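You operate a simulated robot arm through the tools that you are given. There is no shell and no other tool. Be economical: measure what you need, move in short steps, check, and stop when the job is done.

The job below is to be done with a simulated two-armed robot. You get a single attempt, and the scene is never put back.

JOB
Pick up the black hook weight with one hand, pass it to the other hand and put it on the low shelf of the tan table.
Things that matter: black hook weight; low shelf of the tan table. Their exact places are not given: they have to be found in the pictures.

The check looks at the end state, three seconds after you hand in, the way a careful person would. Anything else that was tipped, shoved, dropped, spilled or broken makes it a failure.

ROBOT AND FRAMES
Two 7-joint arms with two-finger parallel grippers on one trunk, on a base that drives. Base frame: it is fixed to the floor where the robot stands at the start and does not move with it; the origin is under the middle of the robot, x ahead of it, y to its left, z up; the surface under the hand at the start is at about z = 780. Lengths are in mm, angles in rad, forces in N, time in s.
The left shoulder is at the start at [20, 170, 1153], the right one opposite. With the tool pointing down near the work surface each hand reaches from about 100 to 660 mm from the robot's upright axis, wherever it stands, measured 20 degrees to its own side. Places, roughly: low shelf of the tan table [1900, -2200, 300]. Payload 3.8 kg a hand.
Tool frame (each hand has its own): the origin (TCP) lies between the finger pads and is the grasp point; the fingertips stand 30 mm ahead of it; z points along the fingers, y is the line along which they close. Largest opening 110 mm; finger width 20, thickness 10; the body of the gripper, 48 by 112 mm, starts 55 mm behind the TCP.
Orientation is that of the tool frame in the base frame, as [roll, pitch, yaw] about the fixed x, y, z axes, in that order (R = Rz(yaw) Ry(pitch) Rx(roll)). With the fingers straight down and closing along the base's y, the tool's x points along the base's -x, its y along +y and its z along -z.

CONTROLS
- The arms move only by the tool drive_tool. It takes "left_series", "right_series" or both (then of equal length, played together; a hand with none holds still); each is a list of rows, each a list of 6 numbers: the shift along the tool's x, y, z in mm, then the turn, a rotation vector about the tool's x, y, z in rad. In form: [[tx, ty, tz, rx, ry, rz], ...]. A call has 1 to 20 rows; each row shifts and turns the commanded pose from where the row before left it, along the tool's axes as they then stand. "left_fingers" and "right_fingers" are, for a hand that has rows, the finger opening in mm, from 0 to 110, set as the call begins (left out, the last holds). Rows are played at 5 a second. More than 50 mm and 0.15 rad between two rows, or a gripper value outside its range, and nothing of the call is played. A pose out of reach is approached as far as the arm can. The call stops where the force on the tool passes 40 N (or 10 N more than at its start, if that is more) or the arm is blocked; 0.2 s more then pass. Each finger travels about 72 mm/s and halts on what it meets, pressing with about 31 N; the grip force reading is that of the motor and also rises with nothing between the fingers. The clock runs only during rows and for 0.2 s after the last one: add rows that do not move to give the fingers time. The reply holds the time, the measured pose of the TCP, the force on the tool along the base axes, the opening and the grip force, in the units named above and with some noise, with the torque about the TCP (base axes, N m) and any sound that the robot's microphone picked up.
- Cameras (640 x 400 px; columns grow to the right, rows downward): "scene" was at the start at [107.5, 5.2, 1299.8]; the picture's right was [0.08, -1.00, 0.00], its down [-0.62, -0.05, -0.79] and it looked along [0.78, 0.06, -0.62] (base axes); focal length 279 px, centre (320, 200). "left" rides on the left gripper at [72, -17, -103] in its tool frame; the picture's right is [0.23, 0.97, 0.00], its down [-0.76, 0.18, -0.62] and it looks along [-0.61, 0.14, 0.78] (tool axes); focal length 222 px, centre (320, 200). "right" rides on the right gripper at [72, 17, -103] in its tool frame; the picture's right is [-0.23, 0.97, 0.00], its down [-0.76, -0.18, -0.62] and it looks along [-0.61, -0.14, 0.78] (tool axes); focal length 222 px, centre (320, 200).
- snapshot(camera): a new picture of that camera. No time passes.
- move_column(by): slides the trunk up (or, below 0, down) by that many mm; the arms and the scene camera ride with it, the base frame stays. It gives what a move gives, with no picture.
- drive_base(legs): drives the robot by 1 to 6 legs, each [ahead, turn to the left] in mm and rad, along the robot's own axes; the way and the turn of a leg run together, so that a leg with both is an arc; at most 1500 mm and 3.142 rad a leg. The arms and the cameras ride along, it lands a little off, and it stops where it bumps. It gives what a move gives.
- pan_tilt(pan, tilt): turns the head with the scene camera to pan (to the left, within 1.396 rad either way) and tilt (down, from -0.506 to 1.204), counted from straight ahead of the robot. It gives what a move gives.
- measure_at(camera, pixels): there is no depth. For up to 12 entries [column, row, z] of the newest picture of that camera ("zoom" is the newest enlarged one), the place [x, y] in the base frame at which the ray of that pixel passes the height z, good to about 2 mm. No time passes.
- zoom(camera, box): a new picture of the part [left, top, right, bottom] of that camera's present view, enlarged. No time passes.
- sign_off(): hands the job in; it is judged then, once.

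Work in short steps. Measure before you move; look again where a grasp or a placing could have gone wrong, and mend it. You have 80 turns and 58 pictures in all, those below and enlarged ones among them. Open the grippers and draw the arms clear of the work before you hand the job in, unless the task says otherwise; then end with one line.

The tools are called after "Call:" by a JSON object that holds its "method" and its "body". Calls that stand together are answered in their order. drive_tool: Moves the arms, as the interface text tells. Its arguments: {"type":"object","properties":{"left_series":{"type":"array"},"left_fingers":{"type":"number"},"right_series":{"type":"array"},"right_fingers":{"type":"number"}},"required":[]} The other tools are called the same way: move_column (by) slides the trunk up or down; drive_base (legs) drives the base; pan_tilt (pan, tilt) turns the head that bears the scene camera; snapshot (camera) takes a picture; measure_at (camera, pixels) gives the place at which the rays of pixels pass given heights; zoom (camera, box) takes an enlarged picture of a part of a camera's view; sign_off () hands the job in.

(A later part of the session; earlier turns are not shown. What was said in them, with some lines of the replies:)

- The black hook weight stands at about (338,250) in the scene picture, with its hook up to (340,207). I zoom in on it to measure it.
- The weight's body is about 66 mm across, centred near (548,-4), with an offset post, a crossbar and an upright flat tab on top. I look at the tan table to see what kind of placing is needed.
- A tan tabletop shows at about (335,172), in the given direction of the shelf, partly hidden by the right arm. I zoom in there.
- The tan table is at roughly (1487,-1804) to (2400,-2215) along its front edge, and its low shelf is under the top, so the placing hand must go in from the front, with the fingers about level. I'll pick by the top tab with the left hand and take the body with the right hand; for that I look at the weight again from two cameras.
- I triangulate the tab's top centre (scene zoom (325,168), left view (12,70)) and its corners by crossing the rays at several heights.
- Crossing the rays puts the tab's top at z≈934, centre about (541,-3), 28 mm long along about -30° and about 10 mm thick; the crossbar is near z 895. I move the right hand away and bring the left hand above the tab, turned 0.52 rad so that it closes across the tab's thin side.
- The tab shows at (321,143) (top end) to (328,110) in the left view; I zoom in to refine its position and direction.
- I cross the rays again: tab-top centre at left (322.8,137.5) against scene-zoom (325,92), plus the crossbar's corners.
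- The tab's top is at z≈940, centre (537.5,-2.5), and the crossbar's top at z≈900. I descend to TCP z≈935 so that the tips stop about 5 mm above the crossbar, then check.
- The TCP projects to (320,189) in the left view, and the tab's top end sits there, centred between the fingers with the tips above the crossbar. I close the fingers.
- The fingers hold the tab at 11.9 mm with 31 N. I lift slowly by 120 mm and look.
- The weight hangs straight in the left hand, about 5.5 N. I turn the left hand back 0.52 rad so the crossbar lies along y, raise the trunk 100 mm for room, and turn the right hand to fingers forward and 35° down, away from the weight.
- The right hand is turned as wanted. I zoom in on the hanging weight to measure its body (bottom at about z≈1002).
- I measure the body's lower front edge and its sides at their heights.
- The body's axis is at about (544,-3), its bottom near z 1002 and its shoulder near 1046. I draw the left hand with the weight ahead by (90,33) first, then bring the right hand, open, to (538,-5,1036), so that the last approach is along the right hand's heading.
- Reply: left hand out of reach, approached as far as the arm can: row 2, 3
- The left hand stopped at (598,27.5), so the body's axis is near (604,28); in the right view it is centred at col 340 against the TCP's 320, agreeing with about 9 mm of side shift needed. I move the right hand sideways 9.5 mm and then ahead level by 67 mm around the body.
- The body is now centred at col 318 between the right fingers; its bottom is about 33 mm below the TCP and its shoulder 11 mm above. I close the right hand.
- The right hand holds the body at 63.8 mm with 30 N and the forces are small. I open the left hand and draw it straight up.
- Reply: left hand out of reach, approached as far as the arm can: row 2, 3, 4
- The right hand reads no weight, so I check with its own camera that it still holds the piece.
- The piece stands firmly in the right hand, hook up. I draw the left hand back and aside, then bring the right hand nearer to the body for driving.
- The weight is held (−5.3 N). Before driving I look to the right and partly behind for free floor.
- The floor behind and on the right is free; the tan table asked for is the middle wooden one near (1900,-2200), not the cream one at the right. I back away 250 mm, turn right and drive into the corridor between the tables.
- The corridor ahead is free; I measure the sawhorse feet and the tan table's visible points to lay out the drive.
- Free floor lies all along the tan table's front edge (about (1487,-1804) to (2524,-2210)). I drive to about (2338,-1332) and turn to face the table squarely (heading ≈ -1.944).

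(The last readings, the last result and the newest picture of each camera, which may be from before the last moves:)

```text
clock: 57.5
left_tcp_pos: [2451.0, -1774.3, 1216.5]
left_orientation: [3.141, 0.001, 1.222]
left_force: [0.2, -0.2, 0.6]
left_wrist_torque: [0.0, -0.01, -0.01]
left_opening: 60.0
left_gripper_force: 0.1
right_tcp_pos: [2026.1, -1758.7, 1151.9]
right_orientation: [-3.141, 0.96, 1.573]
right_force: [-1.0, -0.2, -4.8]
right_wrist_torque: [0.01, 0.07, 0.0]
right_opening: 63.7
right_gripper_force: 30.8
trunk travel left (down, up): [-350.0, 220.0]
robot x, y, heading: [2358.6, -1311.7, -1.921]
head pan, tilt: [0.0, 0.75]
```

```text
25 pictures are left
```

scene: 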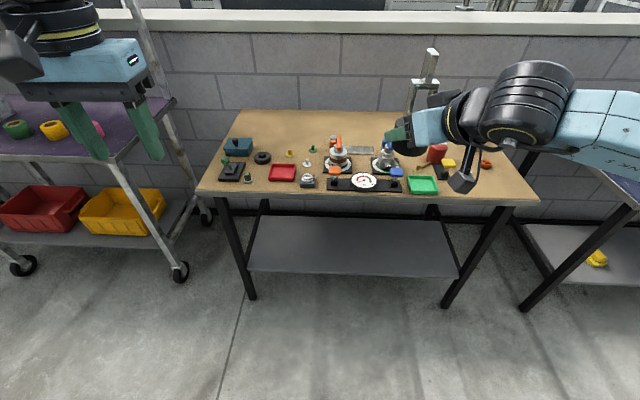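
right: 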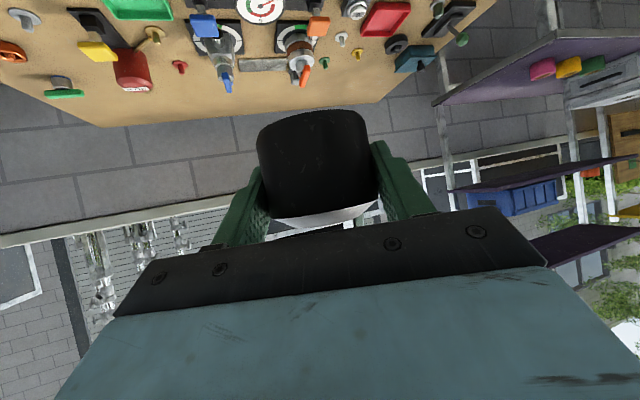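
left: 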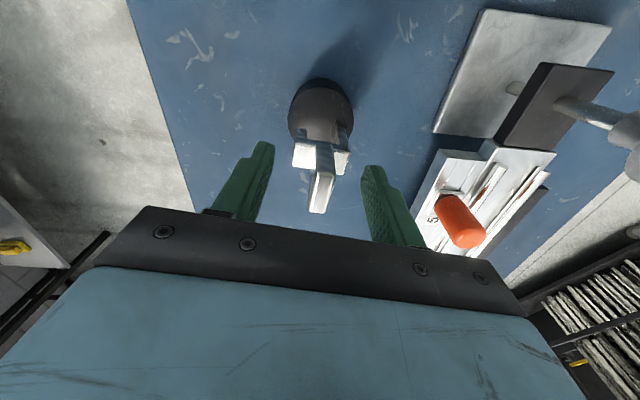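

The tan table with its empty grey low shelf (front edge (248,270)–(460,277), back at about row 215) is in full view. I measure it.

Call:
{"method": "measure_at", "body": {"camera": "scene", "pixels": [[197, 192, 780], [540, 203, 780], [248, 270, 300], [460, 277, 300], [355, 274, 300], [350, 218, 300], [265, 214, 300], [252, 300, 0], [444, 308, 0], [370, 205, 740]]}}

Call:
{"method": "zoom", "body": {"camera": "scene", "box": [190, 170, 550, 320]}}

```text
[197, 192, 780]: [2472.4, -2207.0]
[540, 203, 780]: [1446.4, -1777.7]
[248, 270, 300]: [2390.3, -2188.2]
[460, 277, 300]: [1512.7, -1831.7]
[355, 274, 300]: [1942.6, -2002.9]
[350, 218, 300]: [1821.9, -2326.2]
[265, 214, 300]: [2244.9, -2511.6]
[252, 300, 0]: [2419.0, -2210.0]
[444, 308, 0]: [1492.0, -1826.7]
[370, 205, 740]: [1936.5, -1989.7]
```

```text
1.78 times, centred on (370, 245) of scene
```

zoom: 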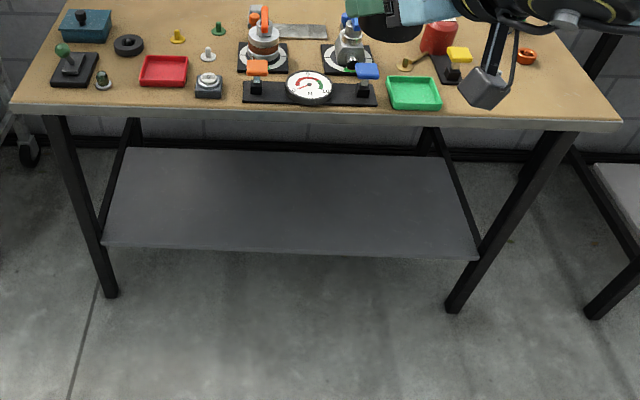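

The shelf is about 350 mm deep at z≈300. The right-hand line (160 mm right of the robot's axis) meets it near its middle. Before lowering I measure the cart on the left for clearance.

Call:
{"method": "measure_at", "body": {"camera": "scene", "pixels": [[180, 280, 0], [112, 160, 700], [112, 160, 800], [112, 160, 900], [176, 98, 800], [176, 98, 900], [200, 222, 0], [20, 272, 0]]}}

Call:
{"method": "drive_tool", "body": {"left_series": [[20, -20, 0, 0, 0, 0], [30, -20, 0, 0, 0, 0], [30, -20, 0, 0, 0, 0], [30, -20, 0, 0, 0, 0], [0, 0, 0, 0, 0, 0]]}}

Call:
{"method": "move_column", "body": {"by": -350}}

Call:
{"method": "snapshot", "body": {"camera": "scene"}}

```text
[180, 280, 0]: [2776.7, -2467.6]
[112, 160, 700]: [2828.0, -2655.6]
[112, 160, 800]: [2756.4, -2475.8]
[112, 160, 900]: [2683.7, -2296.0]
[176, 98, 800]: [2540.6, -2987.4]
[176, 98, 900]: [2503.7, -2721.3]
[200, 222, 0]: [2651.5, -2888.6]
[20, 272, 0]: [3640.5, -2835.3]
```

```text
clock: 58.7
left_tcp_pos: [2415.4, -1642.7, 1217.5]
left_orientation: [-3.141, -0.001, 1.224]
left_force: [0.4, 0.1, 0.0]
left_wrist_torque: [0.0, -0.04, 0.02]
left_opening: 60.0
left_gripper_force: 0.1
right_tcp_pos: [2026.4, -1759.4, 1153.3]
right_orientation: [3.141, 0.961, 1.574]
right_force: [-0.1, 0.1, -5.9]
right_wrist_torque: [0.03, -0.04, 0.01]
right_opening: 63.3
right_gripper_force: 31.2
trunk travel left (down, up): [-350.0, 220.0]
robot x, y, heading: [2359.1, -1313.9, -1.918]
head pan, tilt: [0.0, 0.75]
```

```text
clock: 62.2
left_tcp_pos: [2413.9, -1642.9, 867.7]
left_orientation: [-3.142, 0.0, 1.221]
left_force: [0.1, -0.7, -0.3]
left_wrist_torque: [0.01, -0.03, 0.01]
left_opening: 59.7
left_gripper_force: 0.0
right_tcp_pos: [2024.9, -1758.4, 803.4]
right_orientation: [3.14, 0.96, 1.572]
right_force: [0.0, 0.0, -4.0]
right_wrist_torque: [-0.01, -0.01, -0.03]
right_opening: 64.0
right_gripper_force: 31.2
trunk travel left (down, up): [0.0, 570.0]
robot x, y, heading: [2362.9, -1310.8, -1.919]
head pan, tilt: [0.0, 0.75]
```

```text
23 pictures are left
```

scene: 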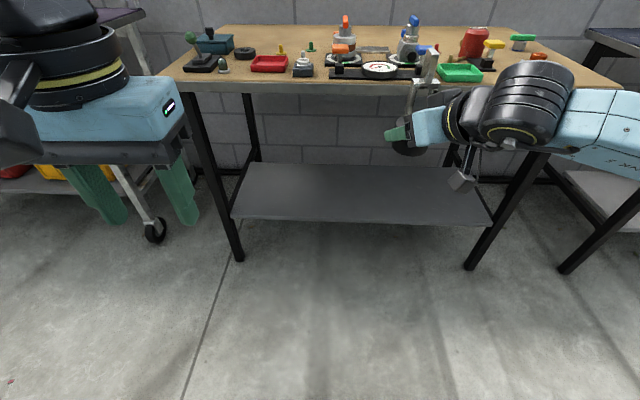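

The cart is well clear. I lower the right hand in front of the table by about 220 mm first, and check the shelf's height from this second viewpoint.

Call:
{"method": "measure_at", "body": {"camera": "scene", "pixels": [[232, 218, 300], [492, 225, 300], [360, 222, 300], [360, 222, 290], [360, 222, 310], [360, 168, 300]]}}

Call:
{"method": "drive_tool", "body": {"right_series": [[31.2, -1, 25.2, 0, 0, 0], [31.2, -1, 25.2, 0, 0, 0], [31.2, -1, 25.2, 0, 0, 0], [31.2, -1, 25.2, 0, 0, 0], [31.2, -1, 25.2, 0, 0, 0], [31.2, -1, 25.2, 0, 0, 0], [0, 0, 0, 0, 0, 0]]}}

Call:
{"method": "snapshot", "body": {"camera": "scene"}}

```text
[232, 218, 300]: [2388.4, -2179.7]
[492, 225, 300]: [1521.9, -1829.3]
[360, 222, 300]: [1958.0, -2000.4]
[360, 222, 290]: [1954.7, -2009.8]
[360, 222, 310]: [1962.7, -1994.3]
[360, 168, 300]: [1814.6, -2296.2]
```

```text
clock: 63.8
left_tcp_pos: [2413.8, -1644.2, 867.5]
left_orientation: [-3.141, -0.001, 1.224]
left_force: [0.1, 0.1, -0.4]
left_wrist_torque: [-0.01, -0.01, -0.01]
left_opening: 60.1
left_gripper_force: 0.0
right_tcp_pos: [2018.7, -1775.4, 562.8]
right_orientation: [-3.14, 0.961, 1.575]
right_force: [-0.5, -0.1, -5.6]
right_wrist_torque: [0.05, 0.01, 0.01]
right_opening: 63.3
right_gripper_force: 31.5
trunk travel left (down, up): [0.0, 570.0]
robot x, y, heading: [2361.3, -1310.1, -1.922]
head pan, tilt: [0.0, 0.75]
```

```text
22 pictures are left
```

scene: 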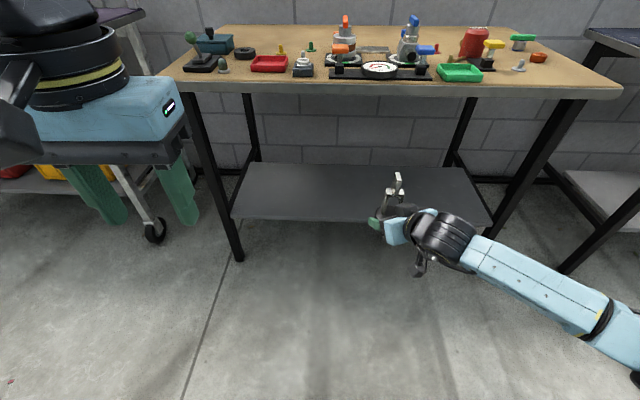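

The hand follows well. I lower it further to about z 400 and look along the right camera to find the true shelf height.

Call:
{"method": "drive_tool", "body": {"right_series": [[31.2, -1, 25.2, 0, 0, 0], [31.2, -1, 25.2, 0, 0, 0], [31.2, -1, 25.2, 0, 0, 0], [31.2, -1, 25.2, 0, 0, 0], [0, 0, 0, 0, 0, 0]]}}

Call:
{"method": "snapshot", "body": {"camera": "right"}}

Call:
{"method": "snapshot", "body": {"camera": "scene"}}

```text
clock: 65.0
left_tcp_pos: [2413.8, -1643.4, 867.2]
left_orientation: [-3.141, 0.0, 1.222]
left_force: [-0.1, -0.3, 0.0]
left_wrist_torque: [0.01, -0.01, 0.02]
left_opening: 59.8
left_gripper_force: 0.0
right_tcp_pos: [2015.3, -1785.3, 402.7]
right_orientation: [3.141, 0.96, 1.572]
right_force: [0.2, 0.0, -4.8]
right_wrist_torque: [0.05, 0.03, 0.0]
right_opening: 63.6
right_gripper_force: 30.9
trunk travel left (down, up): [0.0, 570.0]
robot x, y, heading: [2359.4, -1312.2, -1.921]
head pan, tilt: [0.0, 0.75]
```

```text
21 pictures are left
```

right: 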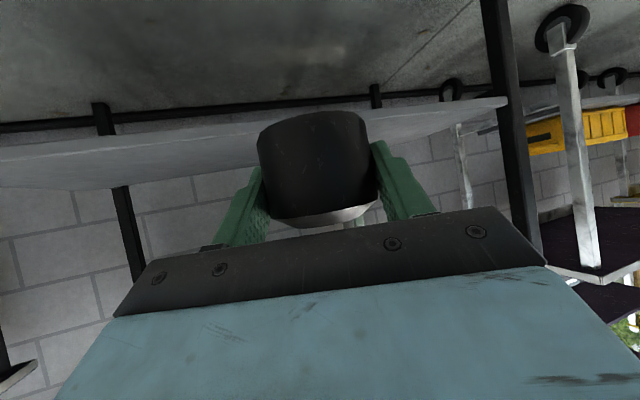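

```text
20 pictures are left
```

scene: 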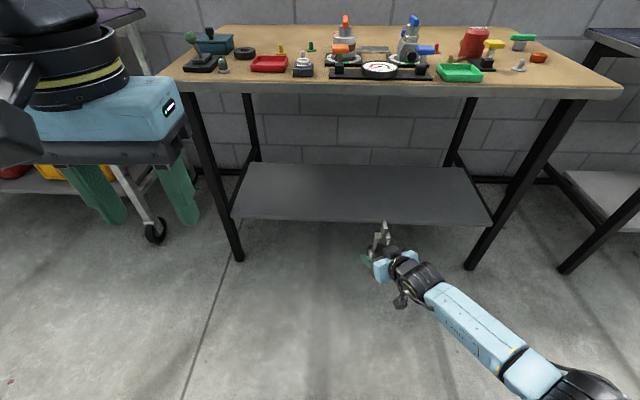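

The shelf appears as the light strip from (0,155) to (505,98) in the right view (upside down). I zoom in to pick its front edge.

Call:
{"method": "zoom", "body": {"camera": "right", "box": [360, 60, 540, 170]}}

Call:
{"method": "zoom", "body": {"camera": "right", "box": [60, 90, 260, 210]}}

Call:
{"method": "zoom", "body": {"camera": "scene", "box": [220, 150, 380, 250]}}

```text
3.56 times, centred on (450, 115) of right
```

zoom: 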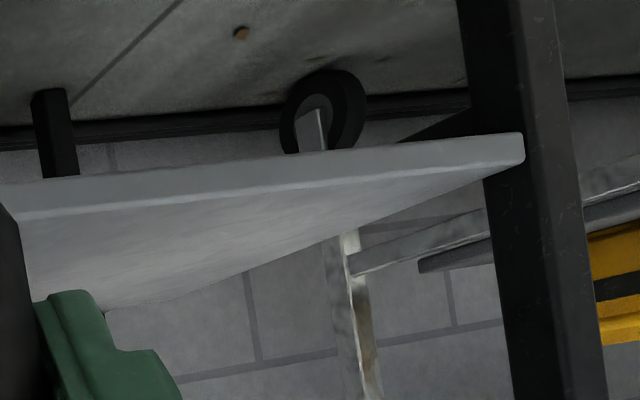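

```text
3.20 times, centred on (160, 150) of right
```

zoom: 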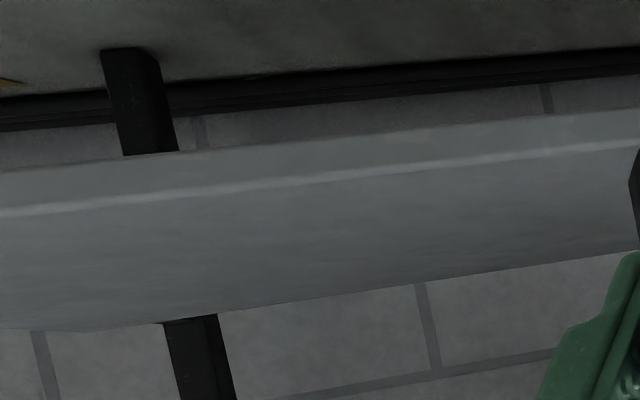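

```text
4.00 times, centred on (300, 200) of scene
```

zoom: 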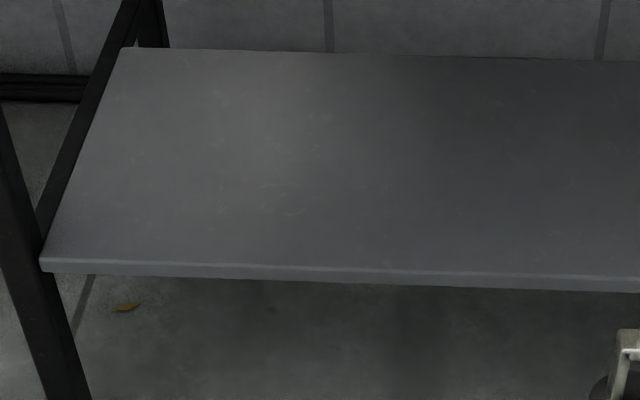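

I compare the shelf's left front top corner: scene-zoom (40,258) against right view (507,104), at several heights.

Call:
{"method": "measure_at", "body": {"camera": "zoom", "pixels": [[40, 258, 280], [40, 258, 300], [40, 258, 320], [400, 272, 300], [400, 272, 320], [400, 58, 300]]}}

Call:
{"method": "measure_at", "body": {"camera": "right", "pixels": [[507, 104, 280], [507, 104, 290], [507, 104, 300], [507, 104, 310], [507, 104, 320], [120, 155, 300], [120, 155, 310], [120, 155, 290]]}}

```text
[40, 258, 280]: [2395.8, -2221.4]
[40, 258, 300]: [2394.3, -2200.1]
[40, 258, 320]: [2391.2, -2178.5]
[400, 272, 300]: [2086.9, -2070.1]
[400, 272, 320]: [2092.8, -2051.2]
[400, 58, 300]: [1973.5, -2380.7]
```

```text
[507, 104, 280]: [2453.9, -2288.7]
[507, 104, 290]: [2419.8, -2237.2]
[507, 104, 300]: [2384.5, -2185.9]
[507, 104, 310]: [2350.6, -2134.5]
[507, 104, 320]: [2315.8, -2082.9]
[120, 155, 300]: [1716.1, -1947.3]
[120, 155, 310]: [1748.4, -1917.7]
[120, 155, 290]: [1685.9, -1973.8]
```

The rays cross at z≈297, so that is the shelf's top. I check where the right elbow is relative to the table's right front leg, which will be 637 mm right of the axis.

Call:
{"method": "measure_at", "body": {"camera": "scene", "pixels": [[590, 385, 600], [590, 385, 700], [590, 385, 800], [635, 395, 700], [500, 340, 550], [470, 265, 0], [590, 100, 740], [555, 150, 500]]}}

Call:
{"method": "pan_tilt", "body": {"pan": -0.7, "tilt": 0.85}}

Call:
{"method": "snapshot", "body": {"camera": "scene"}}

```text
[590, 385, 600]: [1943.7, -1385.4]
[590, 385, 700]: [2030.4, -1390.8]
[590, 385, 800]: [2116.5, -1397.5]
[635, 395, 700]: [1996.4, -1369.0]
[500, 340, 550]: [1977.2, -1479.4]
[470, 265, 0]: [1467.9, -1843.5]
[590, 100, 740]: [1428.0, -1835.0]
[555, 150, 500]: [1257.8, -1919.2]
```

```text
clock: 66.0
left_tcp_pos: [2413.6, -1642.5, 865.9]
left_orientation: [3.141, 0.0, 1.221]
left_force: [-0.7, 0.0, -0.2]
left_wrist_torque: [0.03, -0.03, 0.0]
left_opening: 59.9
left_gripper_force: 0.0
right_tcp_pos: [2015.3, -1785.6, 403.1]
right_orientation: [-3.141, 0.96, 1.572]
right_force: [-0.7, 0.2, -4.1]
right_wrist_torque: [0.03, -0.03, 0.0]
right_opening: 63.4
right_gripper_force: 30.5
trunk travel left (down, up): [0.0, 570.0]
robot x, y, heading: [2360.4, -1311.5, -1.918]
head pan, tilt: [-0.7, 0.85]
```

```text
16 pictures are left
```

scene: 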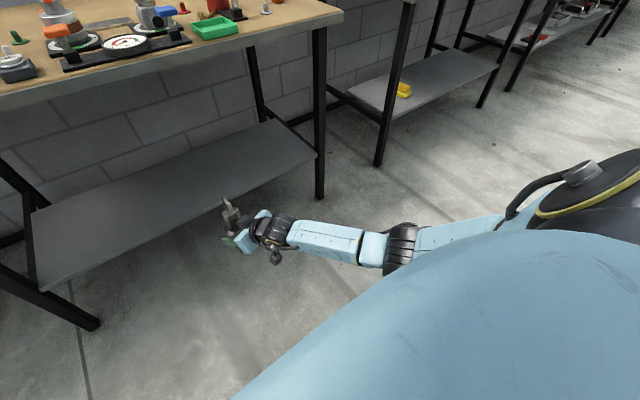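

The elbow is about 200 mm ahead and 320 mm right of the axis, clear of leg and tabletop edge. I lower 20 mm more and drive ahead 370 mm, which puts the weight about 140 mm inside the shelf's front edge.

Call:
{"method": "drive_tool", "body": {"right_series": [[16.4, 0, 11.5, 0, 0, 0], [0, 0, 0, 0, 0, 0]]}}

Call:
{"method": "drive_base", "body": {"legs": [[370, 0]]}}

Call:
{"method": "snapshot", "body": {"camera": "right"}}

Call:
{"method": "snapshot", "body": {"camera": "scene"}}

```text
clock: 66.6
left_tcp_pos: [2413.2, -1643.8, 867.1]
left_orientation: [-3.141, -0.001, 1.22]
left_force: [-0.3, 0.3, -0.1]
left_wrist_torque: [-0.03, 0.02, -0.01]
left_opening: 59.8
left_gripper_force: 0.0
right_tcp_pos: [2015.1, -1785.6, 382.8]
right_orientation: [-3.141, 0.96, 1.573]
right_force: [0.2, 0.1, -4.7]
right_wrist_torque: [0.05, -0.02, -0.03]
right_opening: 63.5
right_gripper_force: 30.5
trunk travel left (down, up): [0.0, 570.0]
robot x, y, heading: [2359.1, -1307.9, -1.917]
head pan, tilt: [-0.7, 0.85]
```

```text
clock: 69.0
left_tcp_pos: [2290.3, -1986.5, 868.0]
left_orientation: [3.141, 0.0, 1.223]
left_force: [-0.7, 0.4, 0.3]
left_wrist_torque: [0.02, 0.02, -0.01]
left_opening: 59.8
left_gripper_force: 0.0
right_tcp_pos: [1892.0, -2128.9, 382.6]
right_orientation: [3.141, 0.959, 1.573]
right_force: [-0.1, 0.2, -5.0]
right_wrist_torque: [0.05, -0.01, 0.02]
right_opening: 63.7
right_gripper_force: 30.4
trunk travel left (down, up): [0.0, 570.0]
robot x, y, heading: [2236.2, -1651.5, -1.915]
head pan, tilt: [-0.7, 0.85]
```

```text
15 pictures are left
```

right: 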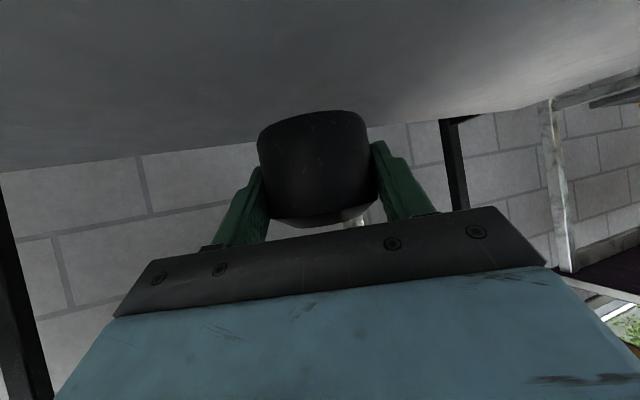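

```text
14 pictures are left
```

scene: 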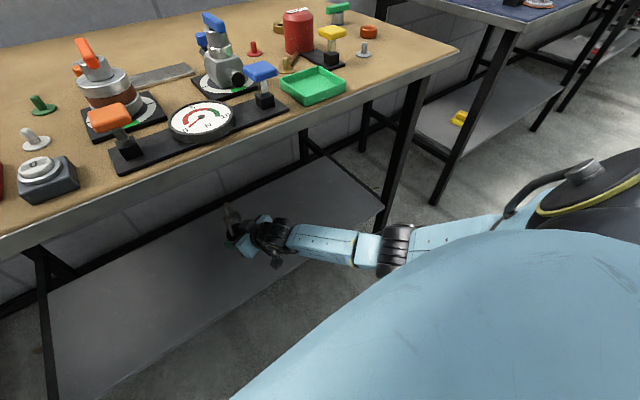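

The weight is above the shelf, clear all round. I lower 42 mm and look at the remaining gap.

Call:
{"method": "drive_tool", "body": {"right_series": [[11.5, 0, 8, 0, 0, 0], [11.5, 0, 8, 0, 0, 0], [11.4, 0, 8.1, 0, 0, 0], [0, 0, 0, 0, 0, 0]]}}

Call:
{"method": "snapshot", "body": {"camera": "right"}}

```text
clock: 70.0
left_tcp_pos: [2289.0, -1985.3, 866.0]
left_orientation: [-3.141, 0.001, 1.223]
left_force: [0.5, 0.3, -0.2]
left_wrist_torque: [-0.02, 0.0, -0.04]
left_opening: 59.8
left_gripper_force: 0.0
right_tcp_pos: [1893.2, -2128.8, 342.1]
right_orientation: [-3.141, 0.958, 1.572]
right_force: [0.0, 0.5, -5.0]
right_wrist_torque: [0.02, 0.01, 0.0]
right_opening: 63.7
right_gripper_force: 30.6
trunk travel left (down, up): [0.0, 570.0]
robot x, y, heading: [2232.7, -1656.3, -1.917]
head pan, tilt: [-0.7, 0.85]
```

```text
13 pictures are left
```

right: 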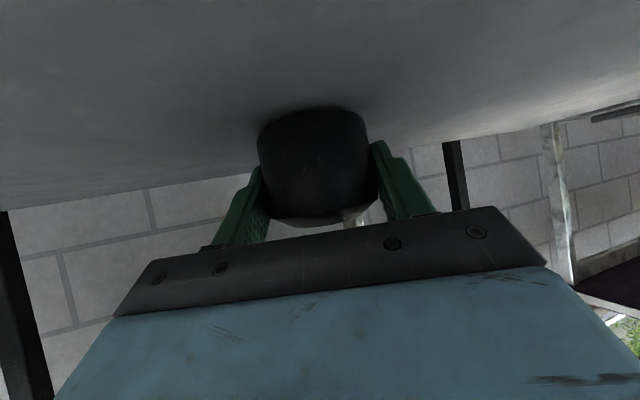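

The shelf's contact shadow is close under the body now, with about 10 mm left. I lower in 2 mm rows, watching the force.

Call:
{"method": "drive_tool", "body": {"right_series": [[1.64, 0, 1.15, 0, 0, 0], [1.64, 0, 1.15, 0, 0, 0], [1.64, 0, 1.15, 0, 0, 0], [0, 0, 0, 0, 0, 0]]}}

Call:
{"method": "drive_tool", "body": {"right_series": [[0.82, 0, 0.57, 0, 0, 0], [0.82, 0, 0.57, 0, 0, 0], [0, 0, 0, 0, 0, 0]]}}

```text
clock: 71.0
left_tcp_pos: [2289.9, -1985.9, 867.0]
left_orientation: [-3.141, -0.001, 1.224]
left_force: [0.7, 0.2, 0.7]
left_wrist_torque: [0.02, 0.02, 0.0]
left_opening: 60.2
left_gripper_force: 0.1
right_tcp_pos: [1892.7, -2128.5, 335.1]
right_orientation: [-3.141, 0.961, 1.574]
right_force: [0.1, -0.3, -5.2]
right_wrist_torque: [0.05, 0.02, 0.0]
right_opening: 63.5
right_gripper_force: 30.4
trunk travel left (down, up): [0.0, 570.0]
robot x, y, heading: [2238.1, -1657.0, -1.916]
head pan, tilt: [-0.7, 0.85]
```

```text
clock: 71.8
left_tcp_pos: [2290.6, -1984.7, 868.2]
left_orientation: [-3.141, 0.004, 1.223]
left_force: [0.5, 0.3, 0.0]
left_wrist_torque: [0.01, -0.04, -0.01]
left_opening: 60.0
left_gripper_force: 0.1
right_tcp_pos: [1890.6, -2129.3, 335.7]
right_orientation: [3.14, 0.964, 1.574]
right_force: [-0.2, 3.9, 10.9]
right_wrist_torque: [0.48, 0.01, 0.06]
right_opening: 63.6
right_gripper_force: 31.3
trunk travel left (down, up): [0.0, 570.0]
robot x, y, heading: [2238.4, -1656.3, -1.921]
head pan, tilt: [-0.7, 0.85]
```

Contact: the force rose to +11 N. I ease up 0.8 mm and open the fingers.

Call:
{"method": "drive_tool", "body": {"right_series": [[-0.65, 0, -0.46, 0, 0, 0], [0, 0, 0, 0, 0, 0]]}}

Call:
{"method": "drive_tool", "body": {"right_series": [[0, 0, 0, 0, 0, 0], [0, 0, 0, 0, 0, 0], [0, 0, 0, 0, 0, 0], [0, 0, 0, 0, 0, 0]], "right_fingers": 105}}

Call:
{"method": "snapshot", "body": {"camera": "right"}}

```text
clock: 72.4
left_tcp_pos: [2290.7, -1986.3, 867.4]
left_orientation: [3.141, -0.001, 1.224]
left_force: [-0.4, -0.5, 0.5]
left_wrist_torque: [-0.02, -0.04, 0.03]
left_opening: 59.9
left_gripper_force: 0.0
right_tcp_pos: [1892.5, -2130.4, 334.2]
right_orientation: [-3.142, 0.961, 1.574]
right_force: [-1.5, -3.1, 5.0]
right_wrist_torque: [0.14, 0.07, 0.03]
right_opening: 63.7
right_gripper_force: 30.9
trunk travel left (down, up): [0.0, 570.0]
robot x, y, heading: [2235.8, -1657.2, -1.917]
head pan, tilt: [-0.7, 0.85]
```

```text
clock: 73.4
left_tcp_pos: [2289.9, -1987.1, 866.3]
left_orientation: [-3.141, 0.0, 1.225]
left_force: [-0.5, 1.4, -0.1]
left_wrist_torque: [0.0, 0.0, -0.01]
left_opening: 60.1
left_gripper_force: 0.1
right_tcp_pos: [1891.2, -2127.6, 334.0]
right_orientation: [-3.141, 0.96, 1.574]
right_force: [-0.4, -0.8, 0.2]
right_wrist_torque: [0.02, 0.0, 0.01]
right_opening: 104.8
right_gripper_force: 0.0
trunk travel left (down, up): [0.0, 570.0]
robot x, y, heading: [2239.2, -1657.0, -1.917]
head pan, tilt: [-0.7, 0.85]
```

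```text
12 pictures are left
```

right: 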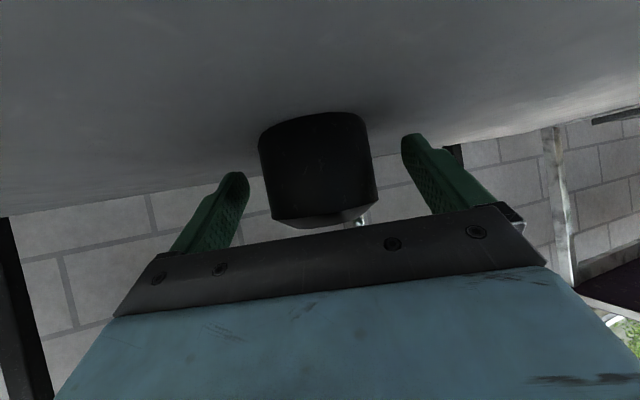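

The weight stands free on the shelf. I withdraw the hand level along its own heading, then look.

Call:
{"method": "drive_tool", "body": {"right_series": [[11.5, 0, -16.4, 0, 0, 0], [14.3, 0, -20.5, 0, 0, 0], [14.3, 0, -20.5, 0, 0, 0], [14.3, 0, -20.5, 0, 0, 0], [14.3, 0, -20.5, 0, 0, 0], [0, 0, 0, 0, 0, 0]]}}

Call:
{"method": "snapshot", "body": {"camera": "right"}}

```text
clock: 74.8
left_tcp_pos: [2290.0, -1986.2, 866.8]
left_orientation: [3.14, 0.0, 1.224]
left_force: [-0.3, -0.6, -0.4]
left_wrist_torque: [-0.01, -0.03, -0.05]
left_opening: 60.2
left_gripper_force: 0.1
right_tcp_pos: [1890.1, -2009.1, 333.6]
right_orientation: [3.131, 0.959, 1.57]
right_force: [-0.3, -0.6, 0.0]
right_wrist_torque: [0.02, 0.03, 0.01]
right_opening: 105.1
right_gripper_force: 0.1
trunk travel left (down, up): [0.0, 570.0]
robot x, y, heading: [2239.8, -1652.5, -1.918]
head pan, tilt: [-0.7, 0.85]
```

```text
11 pictures are left
```

right: 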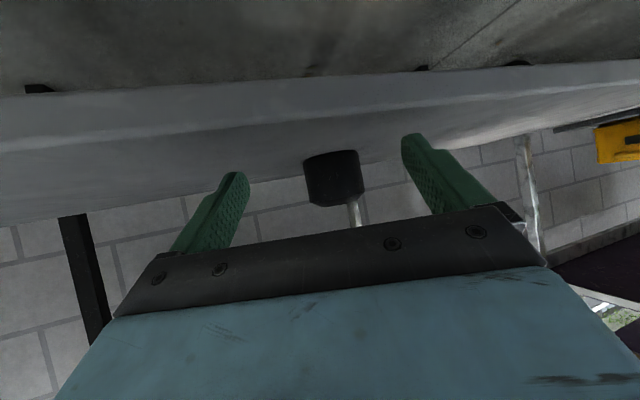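

The hand is clear and the weight stands upright on the shelf. I drive back 400 mm straight and take a last view.

Call:
{"method": "drive_base", "body": {"legs": [[-400, 0]]}}

Call:
{"method": "pan_tilt", "body": {"pan": 0.0, "tilt": 0.6}}

Call:
{"method": "snapshot", "body": {"camera": "scene"}}

```text
clock: 77.3
left_tcp_pos: [2425.6, -1610.3, 867.1]
left_orientation: [-3.141, 0.0, 1.222]
left_force: [-0.1, -0.9, 0.6]
left_wrist_torque: [-0.03, 0.01, 0.02]
left_opening: 59.7
left_gripper_force: 0.0
right_tcp_pos: [2027.7, -1631.8, 333.8]
right_orientation: [3.131, 0.959, 1.568]
right_force: [0.1, -0.6, -0.4]
right_wrist_torque: [0.0, 0.01, -0.01]
right_opening: 105.1
right_gripper_force: 0.0
trunk travel left (down, up): [0.0, 570.0]
robot x, y, heading: [2375.6, -1277.1, -1.915]
head pan, tilt: [-0.7, 0.85]
```

```text
clock: 78.3
left_tcp_pos: [2426.4, -1609.5, 866.7]
left_orientation: [3.141, 0.001, 1.222]
left_force: [-0.4, -0.3, 0.7]
left_wrist_torque: [0.0, 0.05, -0.03]
left_opening: 59.9
left_gripper_force: 0.0
right_tcp_pos: [2025.2, -1632.0, 333.0]
right_orientation: [3.133, 0.956, 1.57]
right_force: [0.1, 0.8, 0.2]
right_wrist_torque: [0.02, 0.02, -0.03]
right_opening: 105.1
right_gripper_force: 0.1
trunk travel left (down, up): [0.0, 570.0]
robot x, y, heading: [2370.3, -1278.9, -1.919]
head pan, tilt: [0.0, 0.6]
```

```text
10 pictures are left
```

scene: 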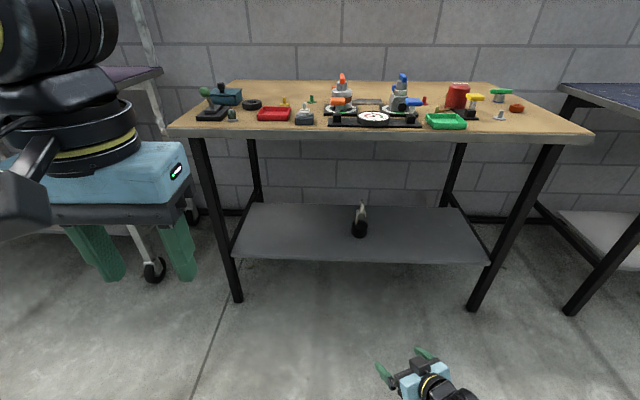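

The weight stands upright in the middle of the low shelf at (360,225), everything else is undisturbed, and both hands are open and clear, so I hand in.

Call:
{"method": "sign_off", "body": {}}

```text
The job is handed in.
```

The black hook weight was picked up with the left hand, passed to the right hand, and now stands upright near the middle of the tan table's low shelf. In the last picture nothing else on or around that table looked disturbed.
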